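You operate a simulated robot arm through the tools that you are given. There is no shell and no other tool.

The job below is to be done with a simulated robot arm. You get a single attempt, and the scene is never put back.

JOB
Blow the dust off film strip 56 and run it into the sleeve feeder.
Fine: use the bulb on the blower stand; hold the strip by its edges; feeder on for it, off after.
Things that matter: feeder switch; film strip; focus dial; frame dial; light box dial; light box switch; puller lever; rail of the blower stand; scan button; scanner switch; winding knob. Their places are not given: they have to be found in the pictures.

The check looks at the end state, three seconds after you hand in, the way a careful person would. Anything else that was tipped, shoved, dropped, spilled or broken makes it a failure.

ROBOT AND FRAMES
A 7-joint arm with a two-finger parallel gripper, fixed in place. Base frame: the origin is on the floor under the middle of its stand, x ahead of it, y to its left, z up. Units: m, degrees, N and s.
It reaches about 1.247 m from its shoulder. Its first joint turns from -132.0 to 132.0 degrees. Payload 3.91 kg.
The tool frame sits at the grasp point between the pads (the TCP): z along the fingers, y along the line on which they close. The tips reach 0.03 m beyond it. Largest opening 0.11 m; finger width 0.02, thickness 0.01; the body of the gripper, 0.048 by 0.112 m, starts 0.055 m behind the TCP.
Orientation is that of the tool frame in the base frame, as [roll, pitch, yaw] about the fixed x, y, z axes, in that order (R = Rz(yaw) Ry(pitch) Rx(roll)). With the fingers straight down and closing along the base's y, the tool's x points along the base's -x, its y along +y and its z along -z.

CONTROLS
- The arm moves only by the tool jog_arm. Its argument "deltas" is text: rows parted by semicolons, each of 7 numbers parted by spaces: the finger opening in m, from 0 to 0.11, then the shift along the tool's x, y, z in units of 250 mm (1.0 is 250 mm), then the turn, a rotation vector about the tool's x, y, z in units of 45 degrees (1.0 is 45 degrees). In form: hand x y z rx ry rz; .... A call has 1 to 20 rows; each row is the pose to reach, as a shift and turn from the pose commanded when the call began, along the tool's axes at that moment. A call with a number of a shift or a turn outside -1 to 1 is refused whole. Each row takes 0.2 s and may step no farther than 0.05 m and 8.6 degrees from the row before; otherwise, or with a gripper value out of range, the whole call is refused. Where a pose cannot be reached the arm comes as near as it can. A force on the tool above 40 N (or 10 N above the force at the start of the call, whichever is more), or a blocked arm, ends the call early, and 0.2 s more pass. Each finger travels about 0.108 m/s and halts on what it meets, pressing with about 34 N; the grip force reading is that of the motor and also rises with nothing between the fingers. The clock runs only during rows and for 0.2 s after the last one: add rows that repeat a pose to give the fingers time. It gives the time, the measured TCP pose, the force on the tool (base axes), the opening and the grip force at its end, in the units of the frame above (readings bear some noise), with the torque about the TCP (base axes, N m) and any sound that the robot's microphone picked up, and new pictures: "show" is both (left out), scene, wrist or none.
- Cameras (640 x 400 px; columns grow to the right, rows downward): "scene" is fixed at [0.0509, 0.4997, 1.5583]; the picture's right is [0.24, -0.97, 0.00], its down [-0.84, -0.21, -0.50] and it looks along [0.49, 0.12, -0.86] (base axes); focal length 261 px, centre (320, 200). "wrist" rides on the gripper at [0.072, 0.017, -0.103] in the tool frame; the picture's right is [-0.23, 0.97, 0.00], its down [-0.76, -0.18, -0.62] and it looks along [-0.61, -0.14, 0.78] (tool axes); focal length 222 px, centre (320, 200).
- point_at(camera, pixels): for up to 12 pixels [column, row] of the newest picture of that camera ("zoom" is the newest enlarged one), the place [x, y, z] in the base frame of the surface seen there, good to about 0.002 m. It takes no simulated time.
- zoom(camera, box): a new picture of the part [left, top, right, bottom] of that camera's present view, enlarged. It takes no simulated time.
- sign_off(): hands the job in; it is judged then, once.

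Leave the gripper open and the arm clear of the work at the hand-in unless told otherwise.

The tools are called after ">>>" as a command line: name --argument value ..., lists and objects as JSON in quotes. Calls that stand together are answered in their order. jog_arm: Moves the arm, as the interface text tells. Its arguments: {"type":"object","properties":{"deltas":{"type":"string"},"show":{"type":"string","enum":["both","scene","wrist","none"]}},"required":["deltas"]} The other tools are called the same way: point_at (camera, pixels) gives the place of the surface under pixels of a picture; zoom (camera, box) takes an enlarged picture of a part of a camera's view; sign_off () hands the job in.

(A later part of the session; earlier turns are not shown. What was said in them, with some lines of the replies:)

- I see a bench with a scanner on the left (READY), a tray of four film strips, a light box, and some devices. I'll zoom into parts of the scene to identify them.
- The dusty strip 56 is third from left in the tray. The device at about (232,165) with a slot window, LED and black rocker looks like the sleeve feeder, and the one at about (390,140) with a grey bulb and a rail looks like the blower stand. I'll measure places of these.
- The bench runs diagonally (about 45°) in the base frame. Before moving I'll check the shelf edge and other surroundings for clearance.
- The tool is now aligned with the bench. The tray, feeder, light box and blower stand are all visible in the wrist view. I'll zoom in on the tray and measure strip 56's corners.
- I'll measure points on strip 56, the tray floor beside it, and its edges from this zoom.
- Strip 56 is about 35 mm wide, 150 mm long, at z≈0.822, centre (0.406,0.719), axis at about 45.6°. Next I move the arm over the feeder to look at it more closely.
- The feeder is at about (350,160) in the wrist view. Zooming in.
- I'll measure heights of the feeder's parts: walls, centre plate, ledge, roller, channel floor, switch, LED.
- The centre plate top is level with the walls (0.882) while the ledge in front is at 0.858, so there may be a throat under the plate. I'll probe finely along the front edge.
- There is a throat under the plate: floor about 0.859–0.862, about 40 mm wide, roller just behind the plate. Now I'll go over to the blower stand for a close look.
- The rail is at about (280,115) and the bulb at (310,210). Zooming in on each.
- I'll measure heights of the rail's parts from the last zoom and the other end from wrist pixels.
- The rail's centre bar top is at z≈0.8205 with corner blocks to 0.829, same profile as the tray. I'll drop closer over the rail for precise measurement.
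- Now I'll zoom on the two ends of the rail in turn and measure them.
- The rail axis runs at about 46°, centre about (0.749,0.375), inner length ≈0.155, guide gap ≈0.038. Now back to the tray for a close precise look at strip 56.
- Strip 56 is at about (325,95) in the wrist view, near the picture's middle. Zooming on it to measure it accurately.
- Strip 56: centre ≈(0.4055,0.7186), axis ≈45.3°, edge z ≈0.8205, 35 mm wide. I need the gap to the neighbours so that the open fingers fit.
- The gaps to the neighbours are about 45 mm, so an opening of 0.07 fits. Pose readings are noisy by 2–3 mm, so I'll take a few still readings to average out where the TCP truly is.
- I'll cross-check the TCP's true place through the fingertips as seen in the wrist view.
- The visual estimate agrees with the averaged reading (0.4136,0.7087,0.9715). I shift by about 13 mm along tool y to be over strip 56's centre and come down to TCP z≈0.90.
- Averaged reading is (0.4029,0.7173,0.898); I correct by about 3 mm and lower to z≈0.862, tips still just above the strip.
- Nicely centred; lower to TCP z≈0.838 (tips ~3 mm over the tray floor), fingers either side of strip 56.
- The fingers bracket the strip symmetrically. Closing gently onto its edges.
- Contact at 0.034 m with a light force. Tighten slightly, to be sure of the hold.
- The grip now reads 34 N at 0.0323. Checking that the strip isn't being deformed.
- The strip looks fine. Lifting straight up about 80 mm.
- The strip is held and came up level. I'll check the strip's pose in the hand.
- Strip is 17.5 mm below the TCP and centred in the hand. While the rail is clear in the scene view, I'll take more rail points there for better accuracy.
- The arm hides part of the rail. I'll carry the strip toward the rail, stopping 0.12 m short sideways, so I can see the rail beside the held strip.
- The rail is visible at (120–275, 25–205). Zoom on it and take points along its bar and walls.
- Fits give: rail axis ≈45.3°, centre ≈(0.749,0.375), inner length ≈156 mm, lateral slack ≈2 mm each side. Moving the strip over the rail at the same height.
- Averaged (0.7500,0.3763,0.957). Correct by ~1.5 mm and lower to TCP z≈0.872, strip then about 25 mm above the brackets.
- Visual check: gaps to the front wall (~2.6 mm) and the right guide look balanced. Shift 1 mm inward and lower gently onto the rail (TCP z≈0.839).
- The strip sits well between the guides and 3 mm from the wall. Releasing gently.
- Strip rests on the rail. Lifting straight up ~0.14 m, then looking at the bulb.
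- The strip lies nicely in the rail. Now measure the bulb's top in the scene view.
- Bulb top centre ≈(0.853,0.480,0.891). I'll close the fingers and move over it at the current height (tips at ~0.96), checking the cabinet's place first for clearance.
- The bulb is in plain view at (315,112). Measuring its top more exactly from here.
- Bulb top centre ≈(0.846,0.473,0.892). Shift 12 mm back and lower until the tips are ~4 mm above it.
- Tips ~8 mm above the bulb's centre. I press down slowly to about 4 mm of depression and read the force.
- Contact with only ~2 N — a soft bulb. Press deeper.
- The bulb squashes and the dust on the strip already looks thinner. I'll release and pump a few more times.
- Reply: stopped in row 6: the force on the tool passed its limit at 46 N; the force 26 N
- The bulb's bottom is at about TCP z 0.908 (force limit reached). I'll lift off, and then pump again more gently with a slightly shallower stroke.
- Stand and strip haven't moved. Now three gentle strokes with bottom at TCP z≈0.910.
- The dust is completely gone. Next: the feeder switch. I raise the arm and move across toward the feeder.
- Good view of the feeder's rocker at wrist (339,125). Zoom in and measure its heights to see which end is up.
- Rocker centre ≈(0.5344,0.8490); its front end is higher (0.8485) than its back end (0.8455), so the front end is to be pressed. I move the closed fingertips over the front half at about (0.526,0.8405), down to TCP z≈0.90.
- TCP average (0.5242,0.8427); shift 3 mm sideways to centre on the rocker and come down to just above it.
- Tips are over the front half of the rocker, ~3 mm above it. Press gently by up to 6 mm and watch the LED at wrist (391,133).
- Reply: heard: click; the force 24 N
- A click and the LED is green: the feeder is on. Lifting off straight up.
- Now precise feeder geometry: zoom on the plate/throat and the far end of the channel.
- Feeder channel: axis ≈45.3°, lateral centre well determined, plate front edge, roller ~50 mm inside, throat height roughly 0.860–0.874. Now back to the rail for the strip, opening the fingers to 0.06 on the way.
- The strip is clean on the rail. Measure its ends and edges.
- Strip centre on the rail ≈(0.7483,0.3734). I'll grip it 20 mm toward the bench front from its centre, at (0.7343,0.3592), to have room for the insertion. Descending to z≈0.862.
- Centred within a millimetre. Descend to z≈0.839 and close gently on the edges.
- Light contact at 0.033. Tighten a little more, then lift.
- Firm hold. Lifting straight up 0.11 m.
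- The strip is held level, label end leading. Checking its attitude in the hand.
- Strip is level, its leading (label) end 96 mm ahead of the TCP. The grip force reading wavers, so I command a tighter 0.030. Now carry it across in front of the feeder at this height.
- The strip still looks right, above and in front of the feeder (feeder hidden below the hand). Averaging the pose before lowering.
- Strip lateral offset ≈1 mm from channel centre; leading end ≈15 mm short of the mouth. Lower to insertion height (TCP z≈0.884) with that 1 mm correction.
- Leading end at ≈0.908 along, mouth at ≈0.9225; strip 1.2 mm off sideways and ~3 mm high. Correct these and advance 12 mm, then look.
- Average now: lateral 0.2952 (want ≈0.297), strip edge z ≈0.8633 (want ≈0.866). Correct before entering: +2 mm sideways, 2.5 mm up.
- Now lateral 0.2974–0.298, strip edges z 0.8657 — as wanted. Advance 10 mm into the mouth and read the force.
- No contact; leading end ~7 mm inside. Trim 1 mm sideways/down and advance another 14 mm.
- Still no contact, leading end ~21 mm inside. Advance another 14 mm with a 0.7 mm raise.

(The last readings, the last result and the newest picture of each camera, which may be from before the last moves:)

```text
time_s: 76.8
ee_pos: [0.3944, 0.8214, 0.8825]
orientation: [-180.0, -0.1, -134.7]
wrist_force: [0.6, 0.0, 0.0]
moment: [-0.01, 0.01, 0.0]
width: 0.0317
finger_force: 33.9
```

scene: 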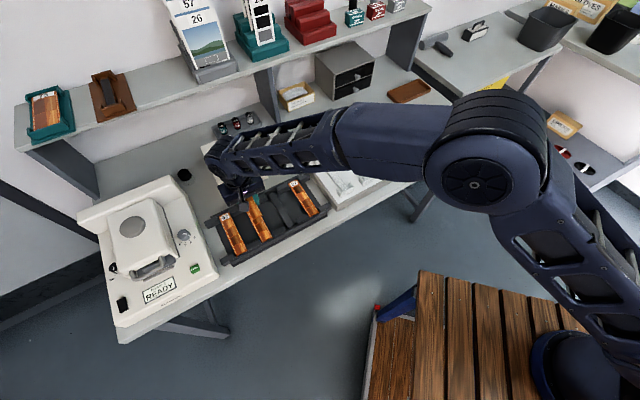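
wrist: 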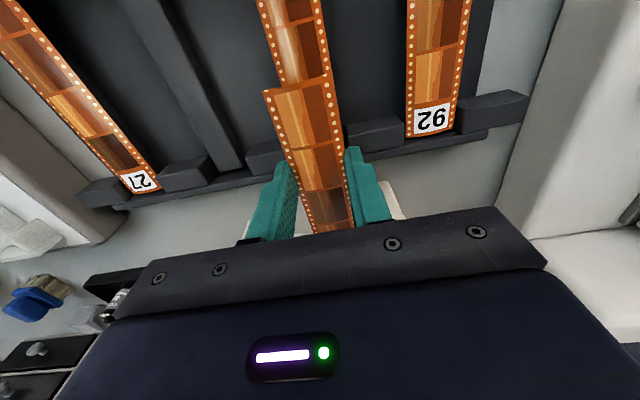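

Leading end now at ≈0.957, near the roller. Advance 8 mm more and watch for pull.

>>> jog_arm --deltas "0.03 -0.01 -0.003 0 0 0 0; 0.03 -0.02 -0.003 0 0 0 0; 0.03 -0.034 -0.003 0 0 0 0; 0.03 -0.034 -0.003 0 0 0 0" --show "none"

>>> jog_arm --deltas "0.03 0 0 0 0 0 0" --show "both"

>>> zoom --camera "scene" --box '[190, 120, 300, 240]'

```text
time_s: 77.8
ee_pos: [0.401, 0.8266, 0.8819]
orientation: [-180.0, 0.0, -134.7]
wrist_force: [-1.0, -0.6, 0.1]
moment: [0.01, -0.01, 0.01]
width: 0.0313
finger_force: 34.2
```

```text
time_s: 78.2
ee_pos: [0.4007, 0.8271, 0.8826]
orientation: [-180.0, -0.1, -134.6]
wrist_force: [-0.9, 0.2, -0.9]
moment: [0.0, 0.01, -0.02]
width: 0.0316
finger_force: 34.0
```

scene: 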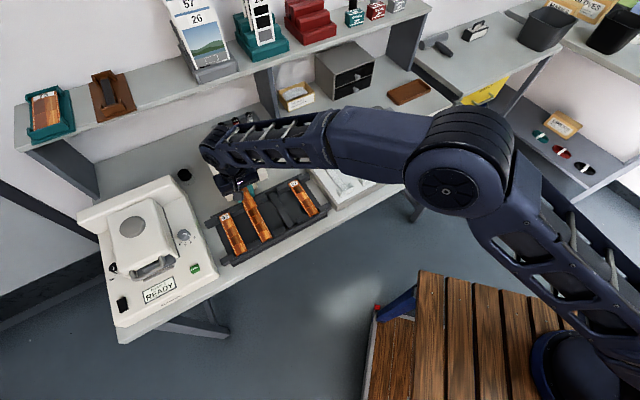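
wrist: 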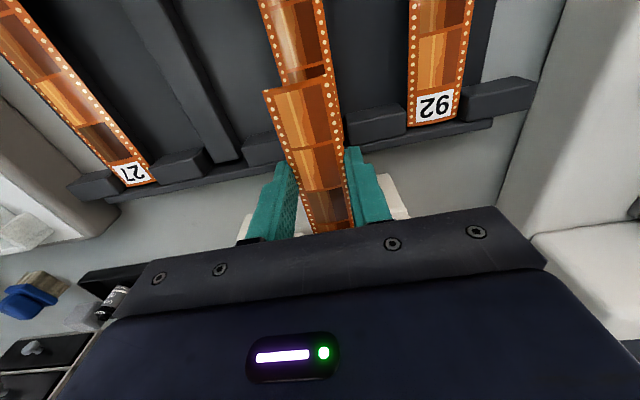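

```text
3.33 times, centred on (245, 180) of scene
```

zoom: 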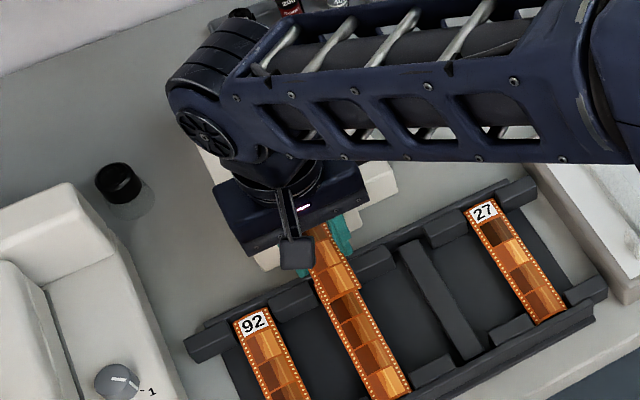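

No pull yet, leading end ≈0.966. Another 8 mm.

>>> jog_arm --deltas "0.03 -0.01 0.002 0 0 0 0; 0.03 -0.02 0.002 0 0 0 0; 0.03 -0.032 0.002 0 0 0 0; 0.03 -0.032 0.002 0 0 0 0" --show "none"

>>> jog_arm --deltas "0.03 0 0 0 0 0 0" --show "wrist"

```text
time_s: 79.2
ee_pos: [0.4058, 0.8335, 0.8843]
orientation: [180.0, 0.0, -134.6]
wrist_force: [-0.1, -1.4, 0.4]
moment: [-0.01, 0.03, 0.0]
width: 0.0317
finger_force: 34.1
```

```text
time_s: 79.6
ee_pos: [0.4071, 0.832, 0.8832]
orientation: [-180.0, -0.1, -134.6]
wrist_force: [0.1, -1.0, 0.0]
moment: [0.03, 0.01, 0.02]
width: 0.0318
finger_force: 34.2
```

wrist: 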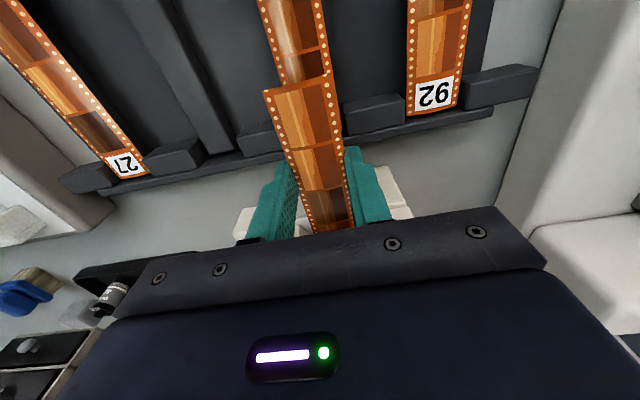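

Leading end ≈0.974. Continue 8 mm.

>>> jog_arm --deltas "0.03 -0.01 0.001 0.002 0 0 0; 0.03 -0.02 0.001 0.002 0 0 0; 0.03 -0.032 0.001 0.002 0 0 0; 0.03 -0.032 0.001 0.002 0 0 0" --show "none"

>>> jog_arm --deltas "0.03 0 0 0 0 0 0" --show "wrist"

```text
time_s: 80.6
ee_pos: [0.4103, 0.8393, 0.8827]
orientation: [-179.9, 0.0, -134.6]
wrist_force: [-0.1, -0.2, 0.0]
moment: [0.0, 0.03, -0.01]
width: 0.0317
finger_force: 34.6
```

```text
time_s: 81.0
ee_pos: [0.4105, 0.8381, 0.8824]
orientation: [-180.0, -0.1, -134.6]
wrist_force: [-0.3, 0.2, -0.7]
moment: [-0.01, 0.01, -0.02]
width: 0.0316
finger_force: 34.0
```

wrist: 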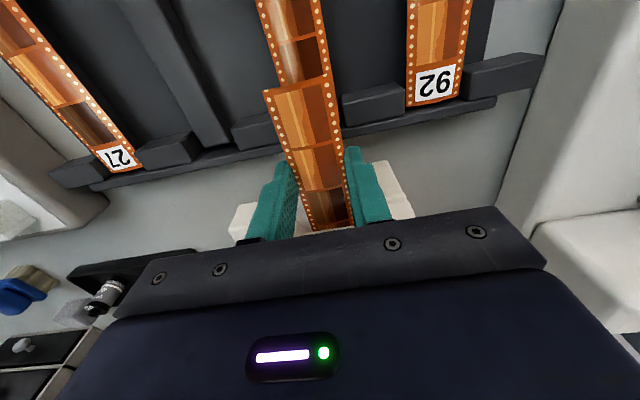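

The feeder's front begins to show below the fingers. Zoom to see whether the strip really goes into the throat.

>>> zoom --camera "wrist" --box '[220, 140, 430, 245]'

>>> point_at --camera "wrist" --pixels '[[268, 92], [327, 78], [308, 130], [318, 165], [328, 215], [330, 226], [330, 231], [320, 229], [345, 226], [298, 225], [240, 225], [400, 200]]'

```text
3.05 times, centred on (325, 192) of wrist
```

zoom: 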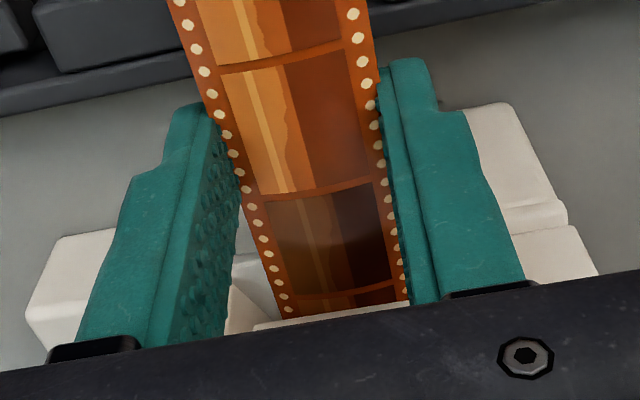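

```text
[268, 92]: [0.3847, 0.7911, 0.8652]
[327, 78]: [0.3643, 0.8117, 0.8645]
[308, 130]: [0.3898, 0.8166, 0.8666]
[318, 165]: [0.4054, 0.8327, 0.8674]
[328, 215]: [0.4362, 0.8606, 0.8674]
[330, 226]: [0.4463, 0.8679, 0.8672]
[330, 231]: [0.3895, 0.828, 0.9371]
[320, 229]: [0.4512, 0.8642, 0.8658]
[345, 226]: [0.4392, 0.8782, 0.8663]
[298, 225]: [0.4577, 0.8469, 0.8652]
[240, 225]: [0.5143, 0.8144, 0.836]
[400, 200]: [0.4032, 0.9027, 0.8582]
```

The strip clearly runs in under the plate. Advancing further, 8 mm, watching for the roller's pull.

>>> jog_arm --deltas "0.03 -0.01 -0.002 0.0 0 0 0; 0.03 -0.02 -0.002 0.0 0 0 0; 0.03 -0.032 -0.002 0.0 0 0 0; 0.03 -0.032 -0.002 0.0 0 0 0" --show "none"

>>> jog_arm --deltas "0.03 0 0 0 0 0 0" --show "both"

>>> zoom --camera "wrist" --box '[220, 140, 430, 245]'

>>> zoom --camera "scene" --box '[190, 120, 300, 240]'

```text
time_s: 82.0
ee_pos: [0.4177, 0.8449, 0.8832]
orientation: [179.9, 0.0, -134.5]
wrist_force: [-0.3, 0.2, -0.7]
moment: [0.02, 0.01, -0.02]
width: 0.0315
finger_force: 33.9
```

```text
time_s: 82.4
ee_pos: [0.4181, 0.8447, 0.8829]
orientation: [-180.0, 0.0, -134.6]
wrist_force: [-0.2, 0.7, 0.5]
moment: [0.03, 0.0, 0.01]
width: 0.032
finger_force: 33.7
```

scene: 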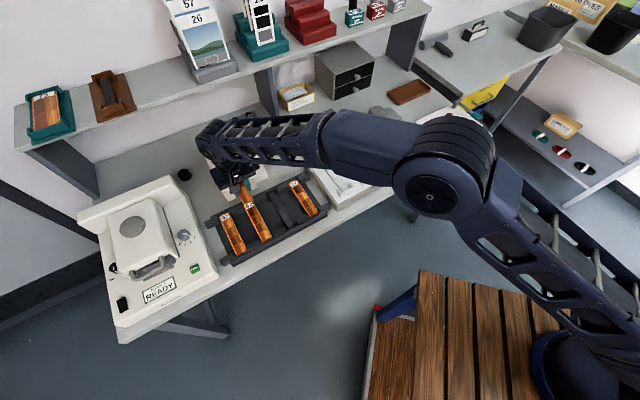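
wrist: 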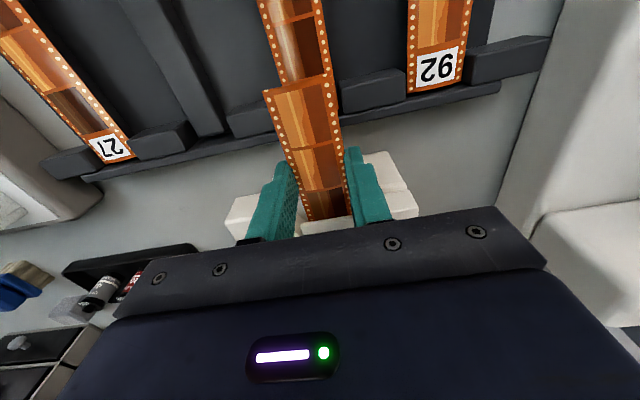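

```text
3.05 times, centred on (325, 192) of wrist
```

zoom: 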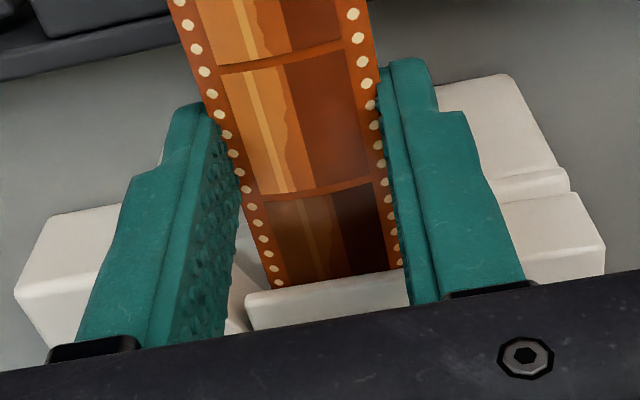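

```text
3.33 times, centred on (245, 180) of scene
```

zoom: 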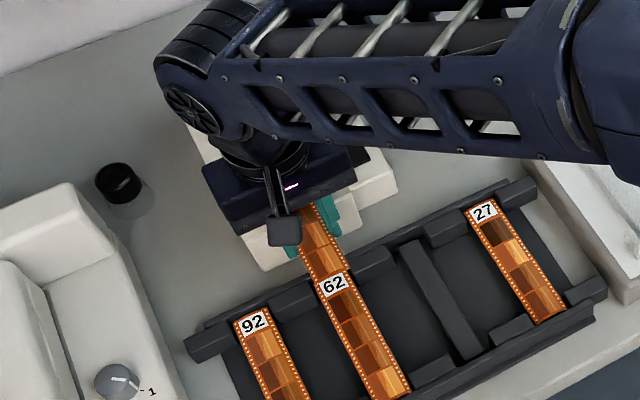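

Strip well in (leading end ≈0.991) but no pull yet; probably the strip must lie on the floor under the roller. Advance ~12 mm more (fingers still clear of the feeder's front), so that the strip's middle is over the ledge.

>>> jog_arm --deltas "0.03 -0.01 0 0.0 0 0 0; 0.03 -0.022 0 0.0 0 0 0; 0.03 -0.034 0 0.0 0 0 0; 0.03 -0.046 0 0 0 0 0; 0.03 -0.046 0 0 0 0 0" --show "none"

>>> jog_arm --deltas "0.03 0 0 0 0 0 0" --show "none"

>>> jog_arm --deltas "0.03 0 0 0 0 0 0" --show "wrist"

>>> zoom --camera "wrist" --box '[220, 140, 430, 245]'

```text
time_s: 83.6
ee_pos: [0.4258, 0.8518, 0.8827]
orientation: [179.9, 0.0, -134.6]
wrist_force: [0.5, -0.6, 0.4]
moment: [-0.01, 0.01, 0.01]
width: 0.0317
finger_force: 34.1
```

```text
time_s: 84.0
ee_pos: [0.4255, 0.8513, 0.8826]
orientation: [180.0, 0.0, -134.7]
wrist_force: [0.0, 0.2, -0.4]
moment: [-0.02, -0.02, -0.01]
width: 0.0317
finger_force: 34.6
```

```text
time_s: 84.4
ee_pos: [0.4262, 0.852, 0.8824]
orientation: [-180.0, 0.0, -134.6]
wrist_force: [0.6, 0.2, 0.1]
moment: [0.02, -0.03, 0.03]
width: 0.0317
finger_force: 34.3
```

wrist: 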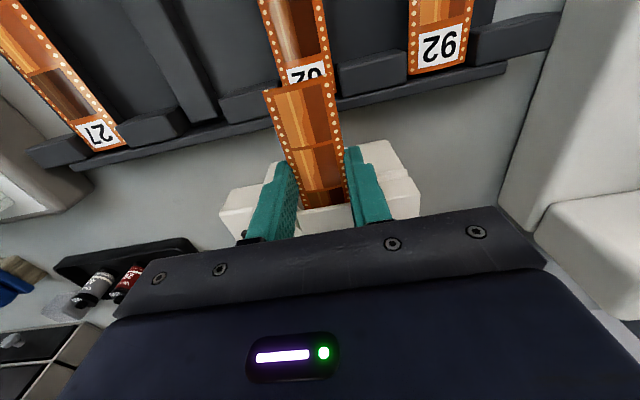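

```text
3.05 times, centred on (325, 192) of wrist
```

zoom: 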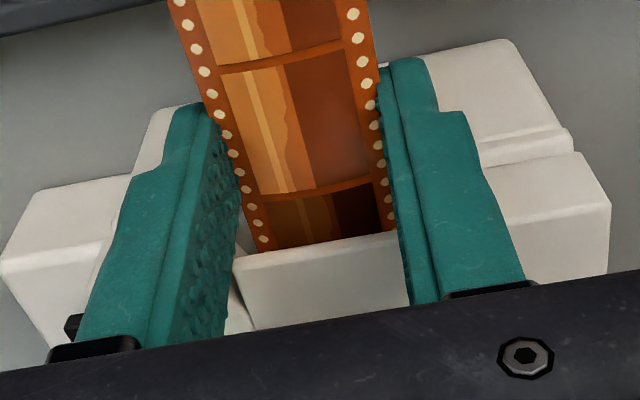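

Leading end ≈1.001. Advance 3 mm more and lower ~2.5 mm so the strip lies on the channel floor under the roller; watch force.

>>> jog_arm --deltas "0.03 -0.006 0.002 0.0 0 0 0; 0.03 -0.012 0.002 0.004 0 0 0; 0.03 -0.012 0.002 0.009 0 0 0; 0.03 -0.012 0.002 0.009 0 0 0" --show "none"

>>> jog_arm --deltas "0.03 0 0 0 0 0 0" --show "wrist"

>>> zoom --camera "wrist" --box '[220, 140, 430, 245]'

>>> point_at --camera "wrist" --pixels '[[268, 92], [327, 78], [298, 86], [308, 130], [318, 165], [325, 200], [317, 200], [300, 170]]'

```text
time_s: 85.4
ee_pos: [0.4267, 0.8537, 0.8808]
orientation: [-180.0, 0.1, -134.5]
wrist_force: [-0.5, -0.3, -0.4]
moment: [0.02, -0.04, 0.01]
width: 0.0313
finger_force: 34.6
```

```text
time_s: 85.8
ee_pos: [0.4266, 0.8536, 0.8809]
orientation: [180.0, 0.0, -134.6]
wrist_force: [0.0, 0.2, -0.1]
moment: [-0.02, 0.0, 0.0]
width: 0.0318
finger_force: 34.0
```

wrist: 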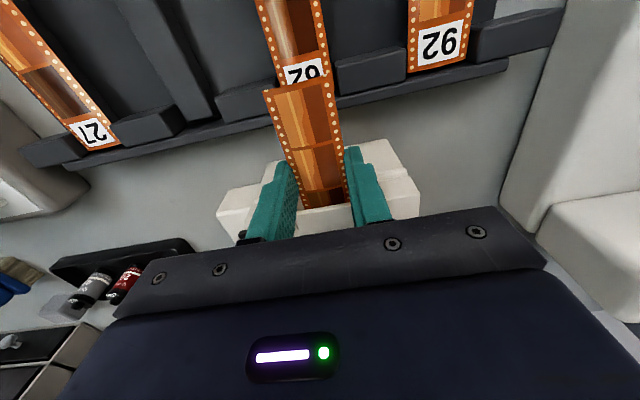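

```text
3.05 times, centred on (325, 192) of wrist
```

zoom: 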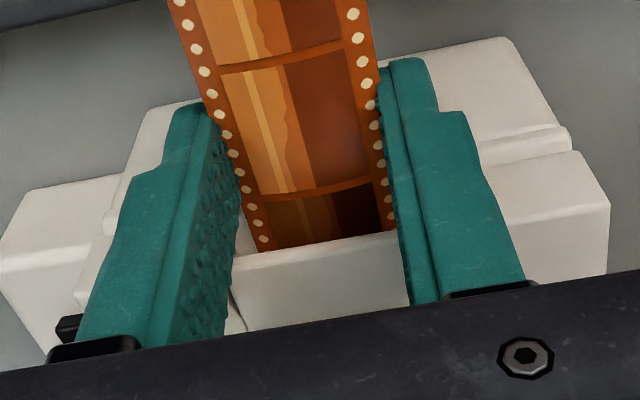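

```text
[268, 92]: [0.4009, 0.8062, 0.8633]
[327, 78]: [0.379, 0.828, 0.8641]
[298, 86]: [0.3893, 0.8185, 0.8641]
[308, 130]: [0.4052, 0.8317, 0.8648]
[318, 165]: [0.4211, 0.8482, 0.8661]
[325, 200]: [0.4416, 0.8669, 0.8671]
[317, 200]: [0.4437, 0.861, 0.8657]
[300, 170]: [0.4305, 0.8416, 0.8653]
```

The strip now rests on the channel floor (slight tilt seen). Release the fingers gently and see whether the roller draws it in.

>>> jog_arm --deltas "0.034 0 0 0 0 0 0; 0.036 0 0 0 0 0 0; 0.038 0 0 0 0 0 0" --show "wrist"

>>> zoom --camera "wrist" --box '[200, 40, 430, 245]'

```text
time_s: 86.6
ee_pos: [0.4284, 0.8543, 0.88]
orientation: [180.0, 0.0, -134.6]
wrist_force: [0.6, -0.1, 0.4]
moment: [-0.03, -0.02, -0.01]
width: 0.0381
finger_force: 0.1
```

wrist: 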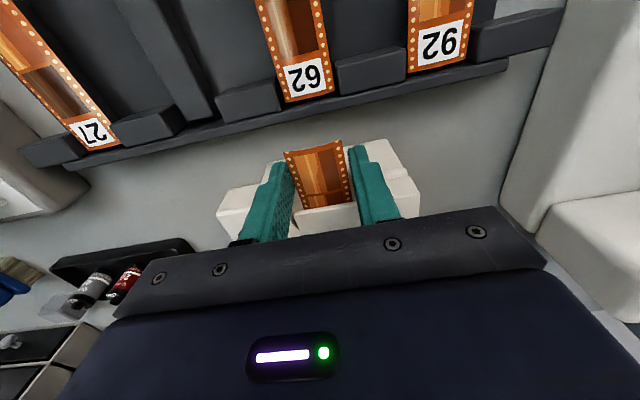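

```text
1.95 times, centred on (315, 142) of wrist
```

zoom: 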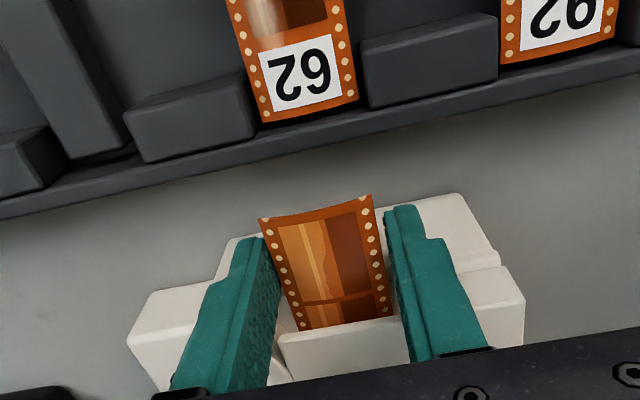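

The roller is drawing the strip in. Open wider and wait.

>>> jog_arm --deltas "0.045 0 0 0 0 0 0; 0.05 0 0 0 0 0 0; 0.05 0 0 0 0 0 0; 0.05 0 0 0 0 0 0; 0.05 0 0 0 0 0 0" --show "wrist"

>>> zoom --camera "wrist" --box '[200, 40, 430, 245]'

```text
time_s: 87.8
ee_pos: [0.4275, 0.8537, 0.8807]
orientation: [-179.9, 0.0, -134.6]
wrist_force: [-0.4, -0.1, 0.5]
moment: [0.0, -0.01, 0.02]
width: 0.0502
finger_force: 0.1
```

wrist: 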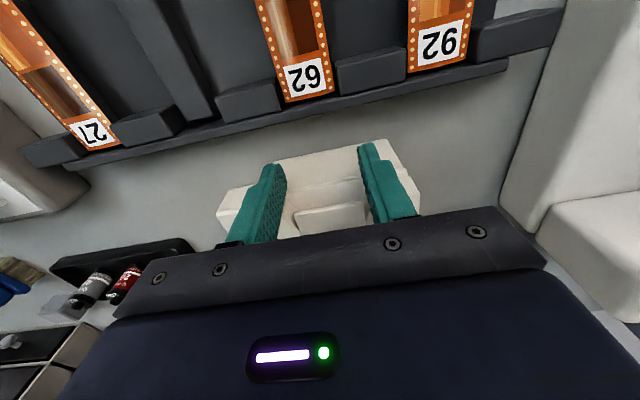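

```text
1.95 times, centred on (315, 142) of wrist
```

zoom: 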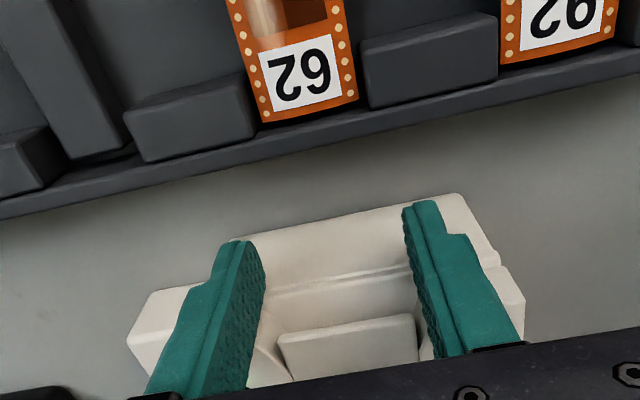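

The strip has been pulled fully in. Lift straight up and look.

>>> jog_arm --deltas "0.05 0.02 0 -0.06 0 0 0; 0.05 0.02 0 -0.2 0 0 0; 0.05 0.02 0 -0.38 0 0 0; 0.05 0.02 0 -0.48 0 0 0; 0.05 0.02 0 -0.48 0 0 0" --show "both"

>>> zoom --camera "scene" --box '[190, 120, 290, 200]'

>>> zoom --camera "wrist" --box '[240, 60, 440, 240]'

```text
time_s: 89.0
ee_pos: [0.4245, 0.851, 1.0029]
orientation: [180.0, 0.1, -134.6]
wrist_force: [-0.1, -0.6, 0.0]
moment: [0.05, 0.01, 0.0]
width: 0.0502
finger_force: 0.0
```

scene: 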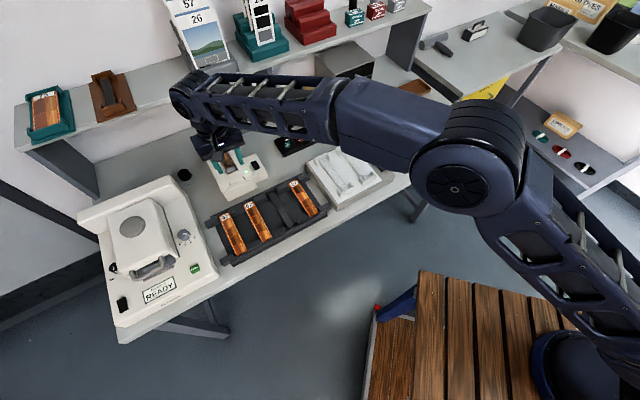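
wrist: 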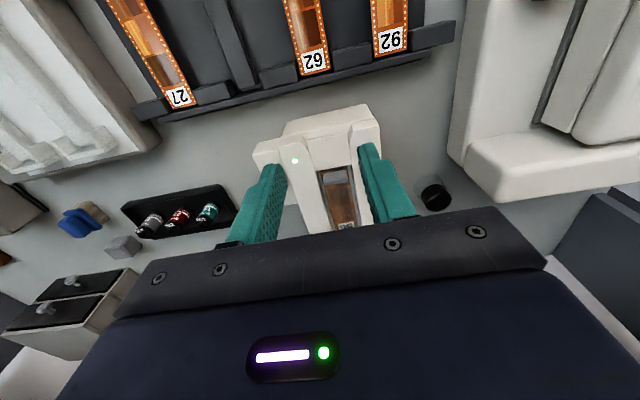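

```text
5.00 times, centred on (240, 160) of scene
```

zoom: 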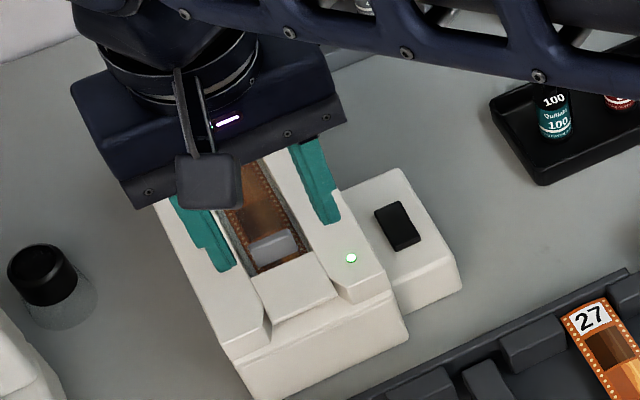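

```text
2.22 times, centred on (340, 150) of wrist
```

zoom: 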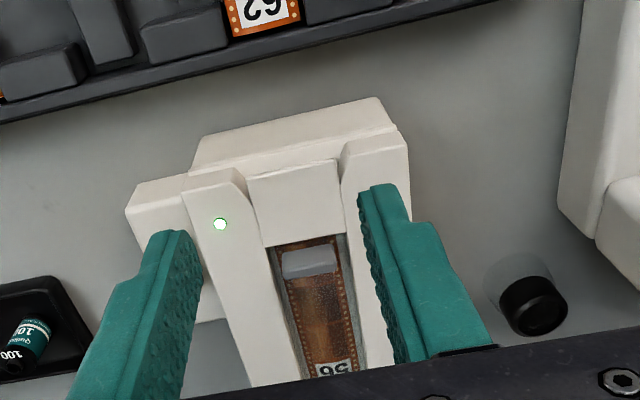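

Strip 56 lies in the sleeve, behind the roller, label end at the back. Move to view the whole channel and the rocker again, closing the fingers.

>>> jog_arm --deltas "0.03 -0.08 -0.1 0 0 0 0; 0.01 -0.17 -0.21 0 0 0 0; 0 -0.262 -0.32 0 0 0 0; 0 -0.262 -0.32 0 0 0 0; 0 -0.262 -0.32 0 0 0 0" --show "both"

>>> zoom --camera "wrist" --box '[280, 20, 500, 230]'

```text
time_s: 90.2
ee_pos: [0.5257, 0.84, 1.0018]
orientation: [180.0, 0.0, -134.7]
wrist_force: [0.8, 0.3, -0.1]
moment: [-0.03, 0.01, -0.02]
width: 0.0001
finger_force: 33.6
```

scene: 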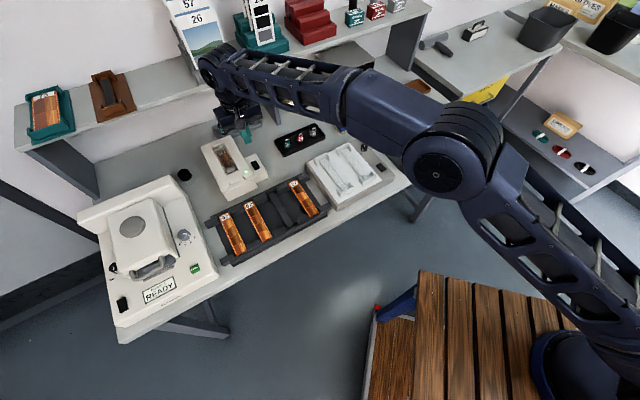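
wrist: 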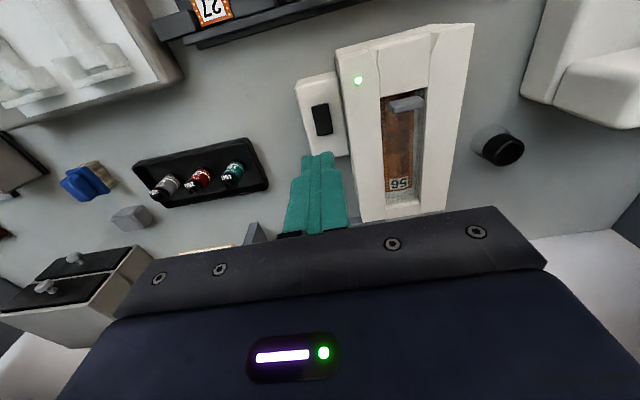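

```text
1.90 times, centred on (390, 125) of wrist
```

zoom: 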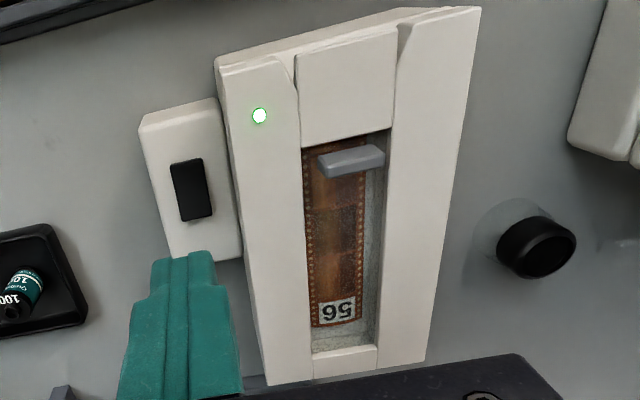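

The strip is in the sleeve with a small gap to the end stop. Measure its ends, and check whether it's still moving.

>>> point_at --camera "zoom" --pixels '[[338, 320], [315, 325], [361, 318], [345, 335], [345, 350], [335, 200], [187, 175], [187, 210], [195, 165], [205, 212]]'

>>> jog_arm --deltas "0 0 0 0 0 0 0; 0 0 0 0 0 0 0; 0 0 0 0 0 0 0; 0 0 0 0 0 0 0" --show "wrist"

>>> zoom --camera "wrist" --box '[280, 20, 500, 230]'

```text
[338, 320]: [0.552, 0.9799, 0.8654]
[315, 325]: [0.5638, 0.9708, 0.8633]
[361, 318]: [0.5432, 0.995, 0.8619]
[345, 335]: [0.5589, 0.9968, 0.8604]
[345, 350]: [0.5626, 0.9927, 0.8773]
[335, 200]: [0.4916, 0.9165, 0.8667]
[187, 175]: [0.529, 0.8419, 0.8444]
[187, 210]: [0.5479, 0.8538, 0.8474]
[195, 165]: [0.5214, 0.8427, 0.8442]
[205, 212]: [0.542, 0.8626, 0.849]
```

```text
time_s: 91.2
ee_pos: [0.5253, 0.8406, 1.0029]
orientation: [180.0, 0.0, -134.6]
wrist_force: [0.0, 0.2, -0.8]
moment: [0.0, -0.01, -0.02]
width: 0.0
finger_force: 34.1
```

wrist: 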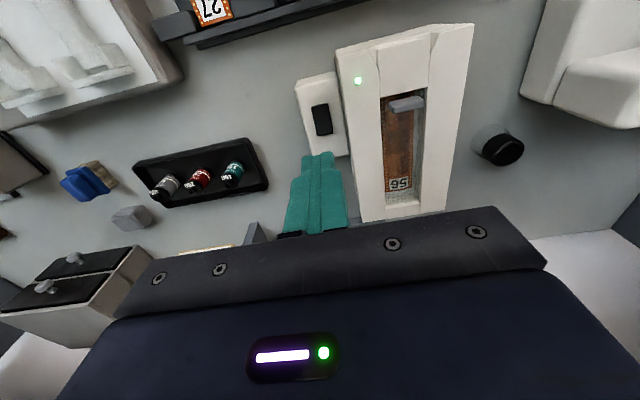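

```text
1.90 times, centred on (390, 125) of wrist
```

zoom: 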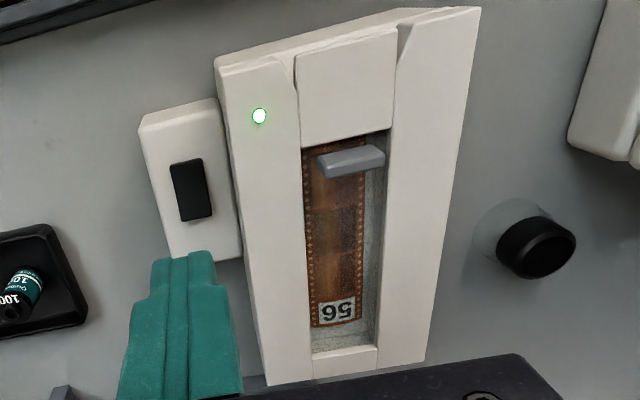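

Strip has stopped, fully inside (trailing end past the mouth). Rocker's back end is now up (0.8485). Move over its back half (0.5428,0.8575) and come down to z≈0.90.

>>> jog_arm --deltas "0 -0.05 0 0.1 0 0 0; 0 -0.098 0 0.25 0 0 0; 0 -0.098 0 0.395 0 0 0; 0 -0.098 0 0.395 0 0 0" --show "none"

>>> jog_arm --deltas "0 0 0 0 0 0 0" --show "none"

>>> jog_arm --deltas "0 0 0 0 0 0 0" --show "both"

>>> zoom --camera "wrist" --box '[240, 60, 440, 240]'

```text
time_s: 92.2
ee_pos: [0.5429, 0.8588, 0.9035]
orientation: [-179.9, 0.0, -134.6]
wrist_force: [-0.4, 0.6, -1.2]
moment: [0.03, -0.03, 0.01]
width: 0.0
finger_force: 34.1
```

```text
time_s: 92.6
ee_pos: [0.5426, 0.8587, 0.9015]
orientation: [180.0, 0.0, -134.6]
wrist_force: [-0.4, -0.7, -0.7]
moment: [0.01, 0.0, 0.01]
width: 0.0
finger_force: 34.1
```

```text
time_s: 93.0
ee_pos: [0.5428, 0.8586, 0.9022]
orientation: [-179.9, 0.0, -134.6]
wrist_force: [0.5, 0.5, 0.0]
moment: [0.02, -0.02, 0.02]
width: 0.0001
finger_force: 34.2
```

scene: 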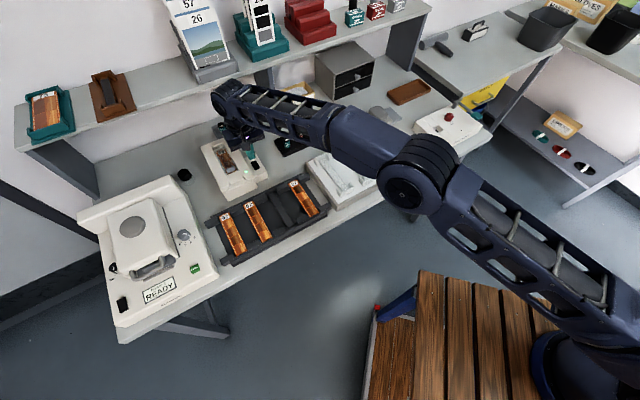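
wrist: 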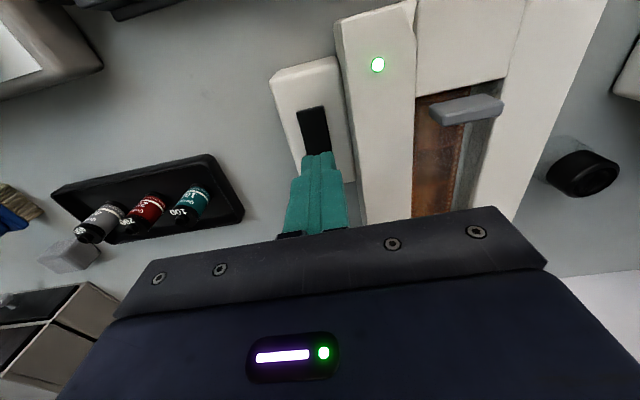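

```text
2.22 times, centred on (340, 150) of wrist
```

zoom: 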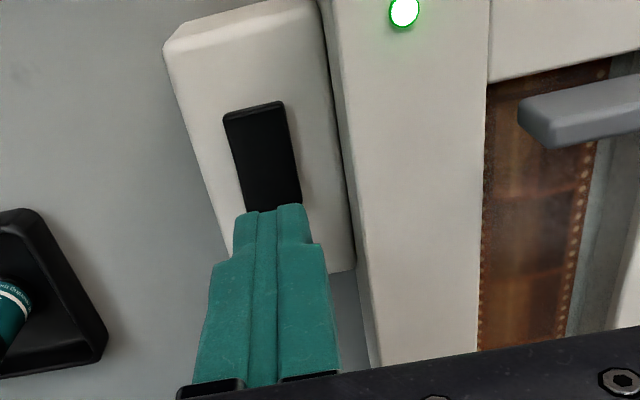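

Aligned over the rocker's back half. Descend close, then press until the click.

>>> jog_arm --deltas "0 0 -0.003 0.04 0 0 0; 0 0 -0.003 0.08 0 0 0; 0 0 -0.003 0.08 0 0 0" --show "none"

>>> jog_arm --deltas "0 0 0 0.008 0 0 0; 0 0 0 0.014 0 0 0; 0 0 0 0.02 0 0 0; 0 0 0 0.024 0 0 0" --show "wrist"

>>> zoom --camera "wrist" --box '[240, 40, 440, 240]'

```text
time_s: 93.8
ee_pos: [0.5449, 0.8588, 0.8817]
orientation: [179.9, 0.0, -134.6]
wrist_force: [-0.2, 0.3, 0.3]
moment: [0.02, 0.01, -0.02]
width: 0.0
finger_force: 34.0
```

```text
time_s: 94.8
ee_pos: [0.5445, 0.8588, 0.8778]
orientation: [179.9, 0.1, -134.6]
wrist_force: [3.5, -2.8, 27.5]
moment: [-0.23, 0.08, 0.3]
width: 0.0
finger_force: 33.9
heard: click
```

wrist: 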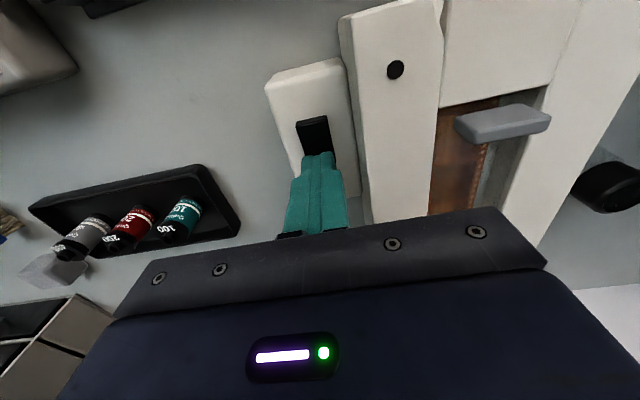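

```text
2.00 times, centred on (340, 140) of wrist
```

zoom: 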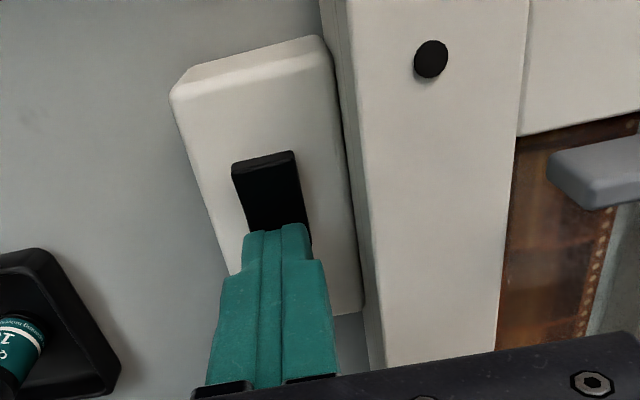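

A click, and the LED is dark: feeder off. Lift straight up, then back away opening the gripper.

>>> jog_arm --deltas "0 0 0 -0.02 0 0 0; 0 0 0 -0.15 0 0 0; 0 0 0 -0.32 0 0 0; 0 0 0 -0.48 0 0 0; 0 0 0 -0.48 0 0 0" --show "wrist"

>>> jog_arm --deltas "0 0.1 0 -0.1 0 0 0; 0.02 0.25 0 -0.2 0 0 0; 0.05 0.4 0 -0.3 0 0 0; 0.08 0.55 0 -0.4 0 0 0; 0.1 0.7 -0.1 -0.45 0 0 0; 0.11 0.8 -0.25 -0.45 0 0 0; 0.11 0.8 -0.42 -0.45 0 0 0; 0.11 0.8 -0.42 -0.45 0 0 0" --show "both"

>>> zoom --camera "scene" --box '[190, 120, 340, 250]'

>>> zoom --camera "scene" --box '[300, 60, 500, 210]'

```text
time_s: 96.0
ee_pos: [0.5437, 0.8586, 0.9939]
orientation: [179.9, -0.1, -134.6]
wrist_force: [-0.8, -0.8, 0.6]
moment: [-0.01, -0.01, 0.01]
width: 0.0001
finger_force: 33.6
```

wrist: 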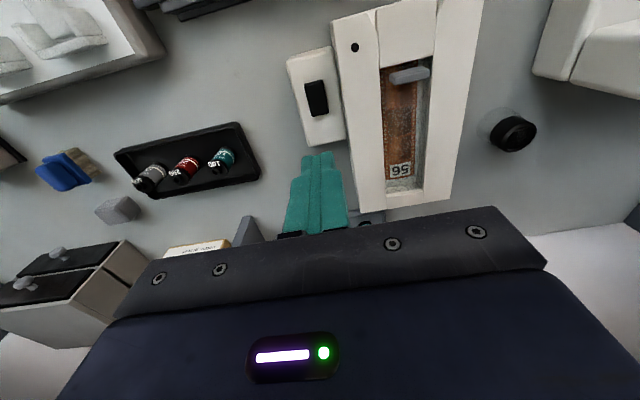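

```text
time_s: 97.8
ee_pos: [0.477, 0.6395, 1.1099]
orientation: [-180.0, 0.1, -134.6]
wrist_force: [0.1, 0.2, 0.5]
moment: [-0.02, -0.04, 0.01]
width: 0.11
finger_force: 0.0
```

scene: 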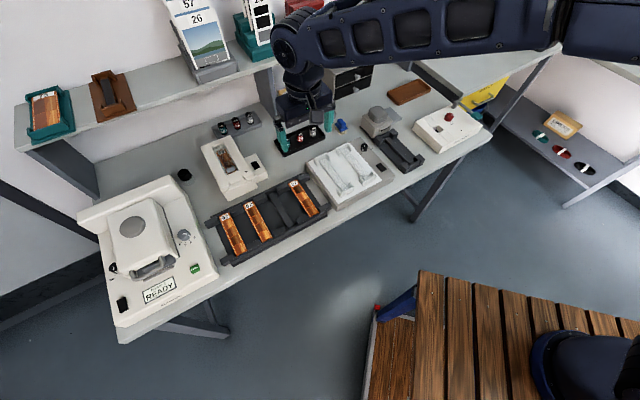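
wrist: 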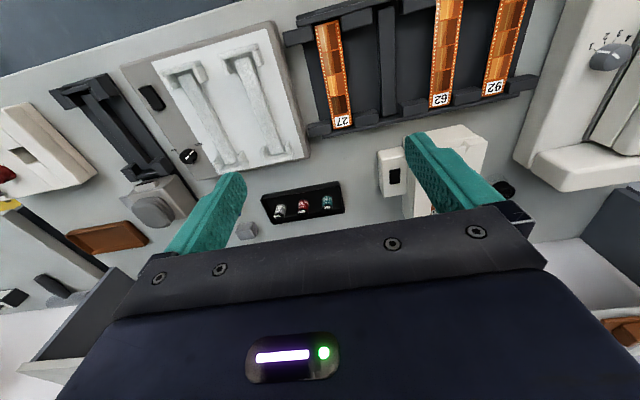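

```text
3.08 times, centred on (265, 185) of scene
```

zoom: 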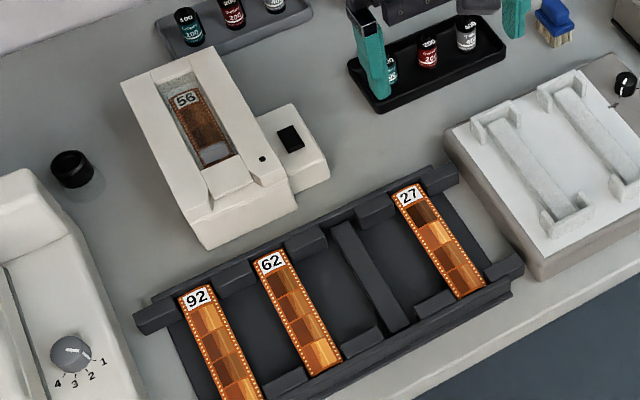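

```text
2.67 times, centred on (400, 135) of scene
```

zoom: 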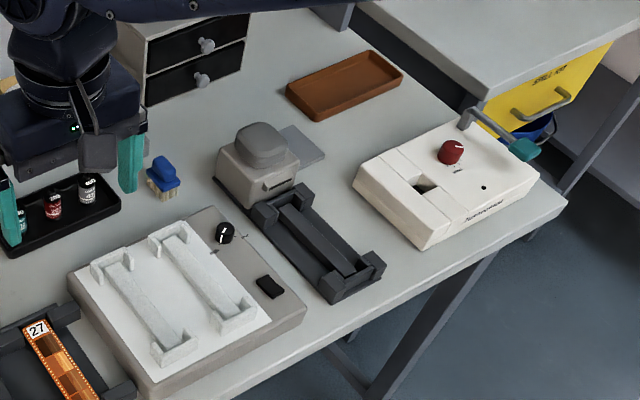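

Everything else looks untouched. A last close look at the feeder and the strip inside.

>>> zoom --camera "scene" --box '[195, 125, 275, 205]'

```text
5.00 times, centred on (235, 165) of scene
```

zoom: 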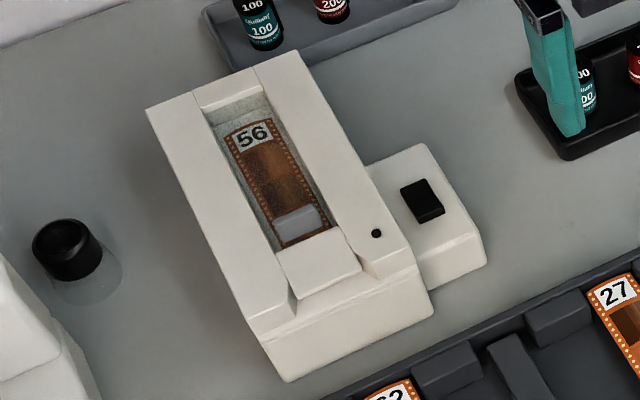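

Strip 56 is clean and lies in the sleeve past the roller. The feeder is off with its LED dark, the gripper is open, and the arm is clear of the bench. Handing in.

>>> sign_off

```text
The job is handed in.
```

Film strip 56 is dust-free and inside the sleeve feeder, and I've handed the job in. I haven't seen the result of the check.

- **Dust:** I laid the strip on the rail of the blower stand and pumped the bulb five times. No dust showed on the strip afterwards. One stroke hit the bulb's end stop and tripped the force limit at 46 N. The stand and strip had not moved, so I used gentler strokes for the last three.
- **Handling:** I only ever gripped the strip by its long edges.
- **Feeding:** I switched the feeder on first (the light went green), then slid the strip in label end first. The roller drew it in as soon as I let go. It stopped fully inside, with its leading end about 12 mm short of the feeder's end stop.
- **Feeder off:** I then switched the feeder off; it clicked and the light went dark.

The other strips and devices look untouched in the final pictures. The gripper is open and the arm is clear of the bench.
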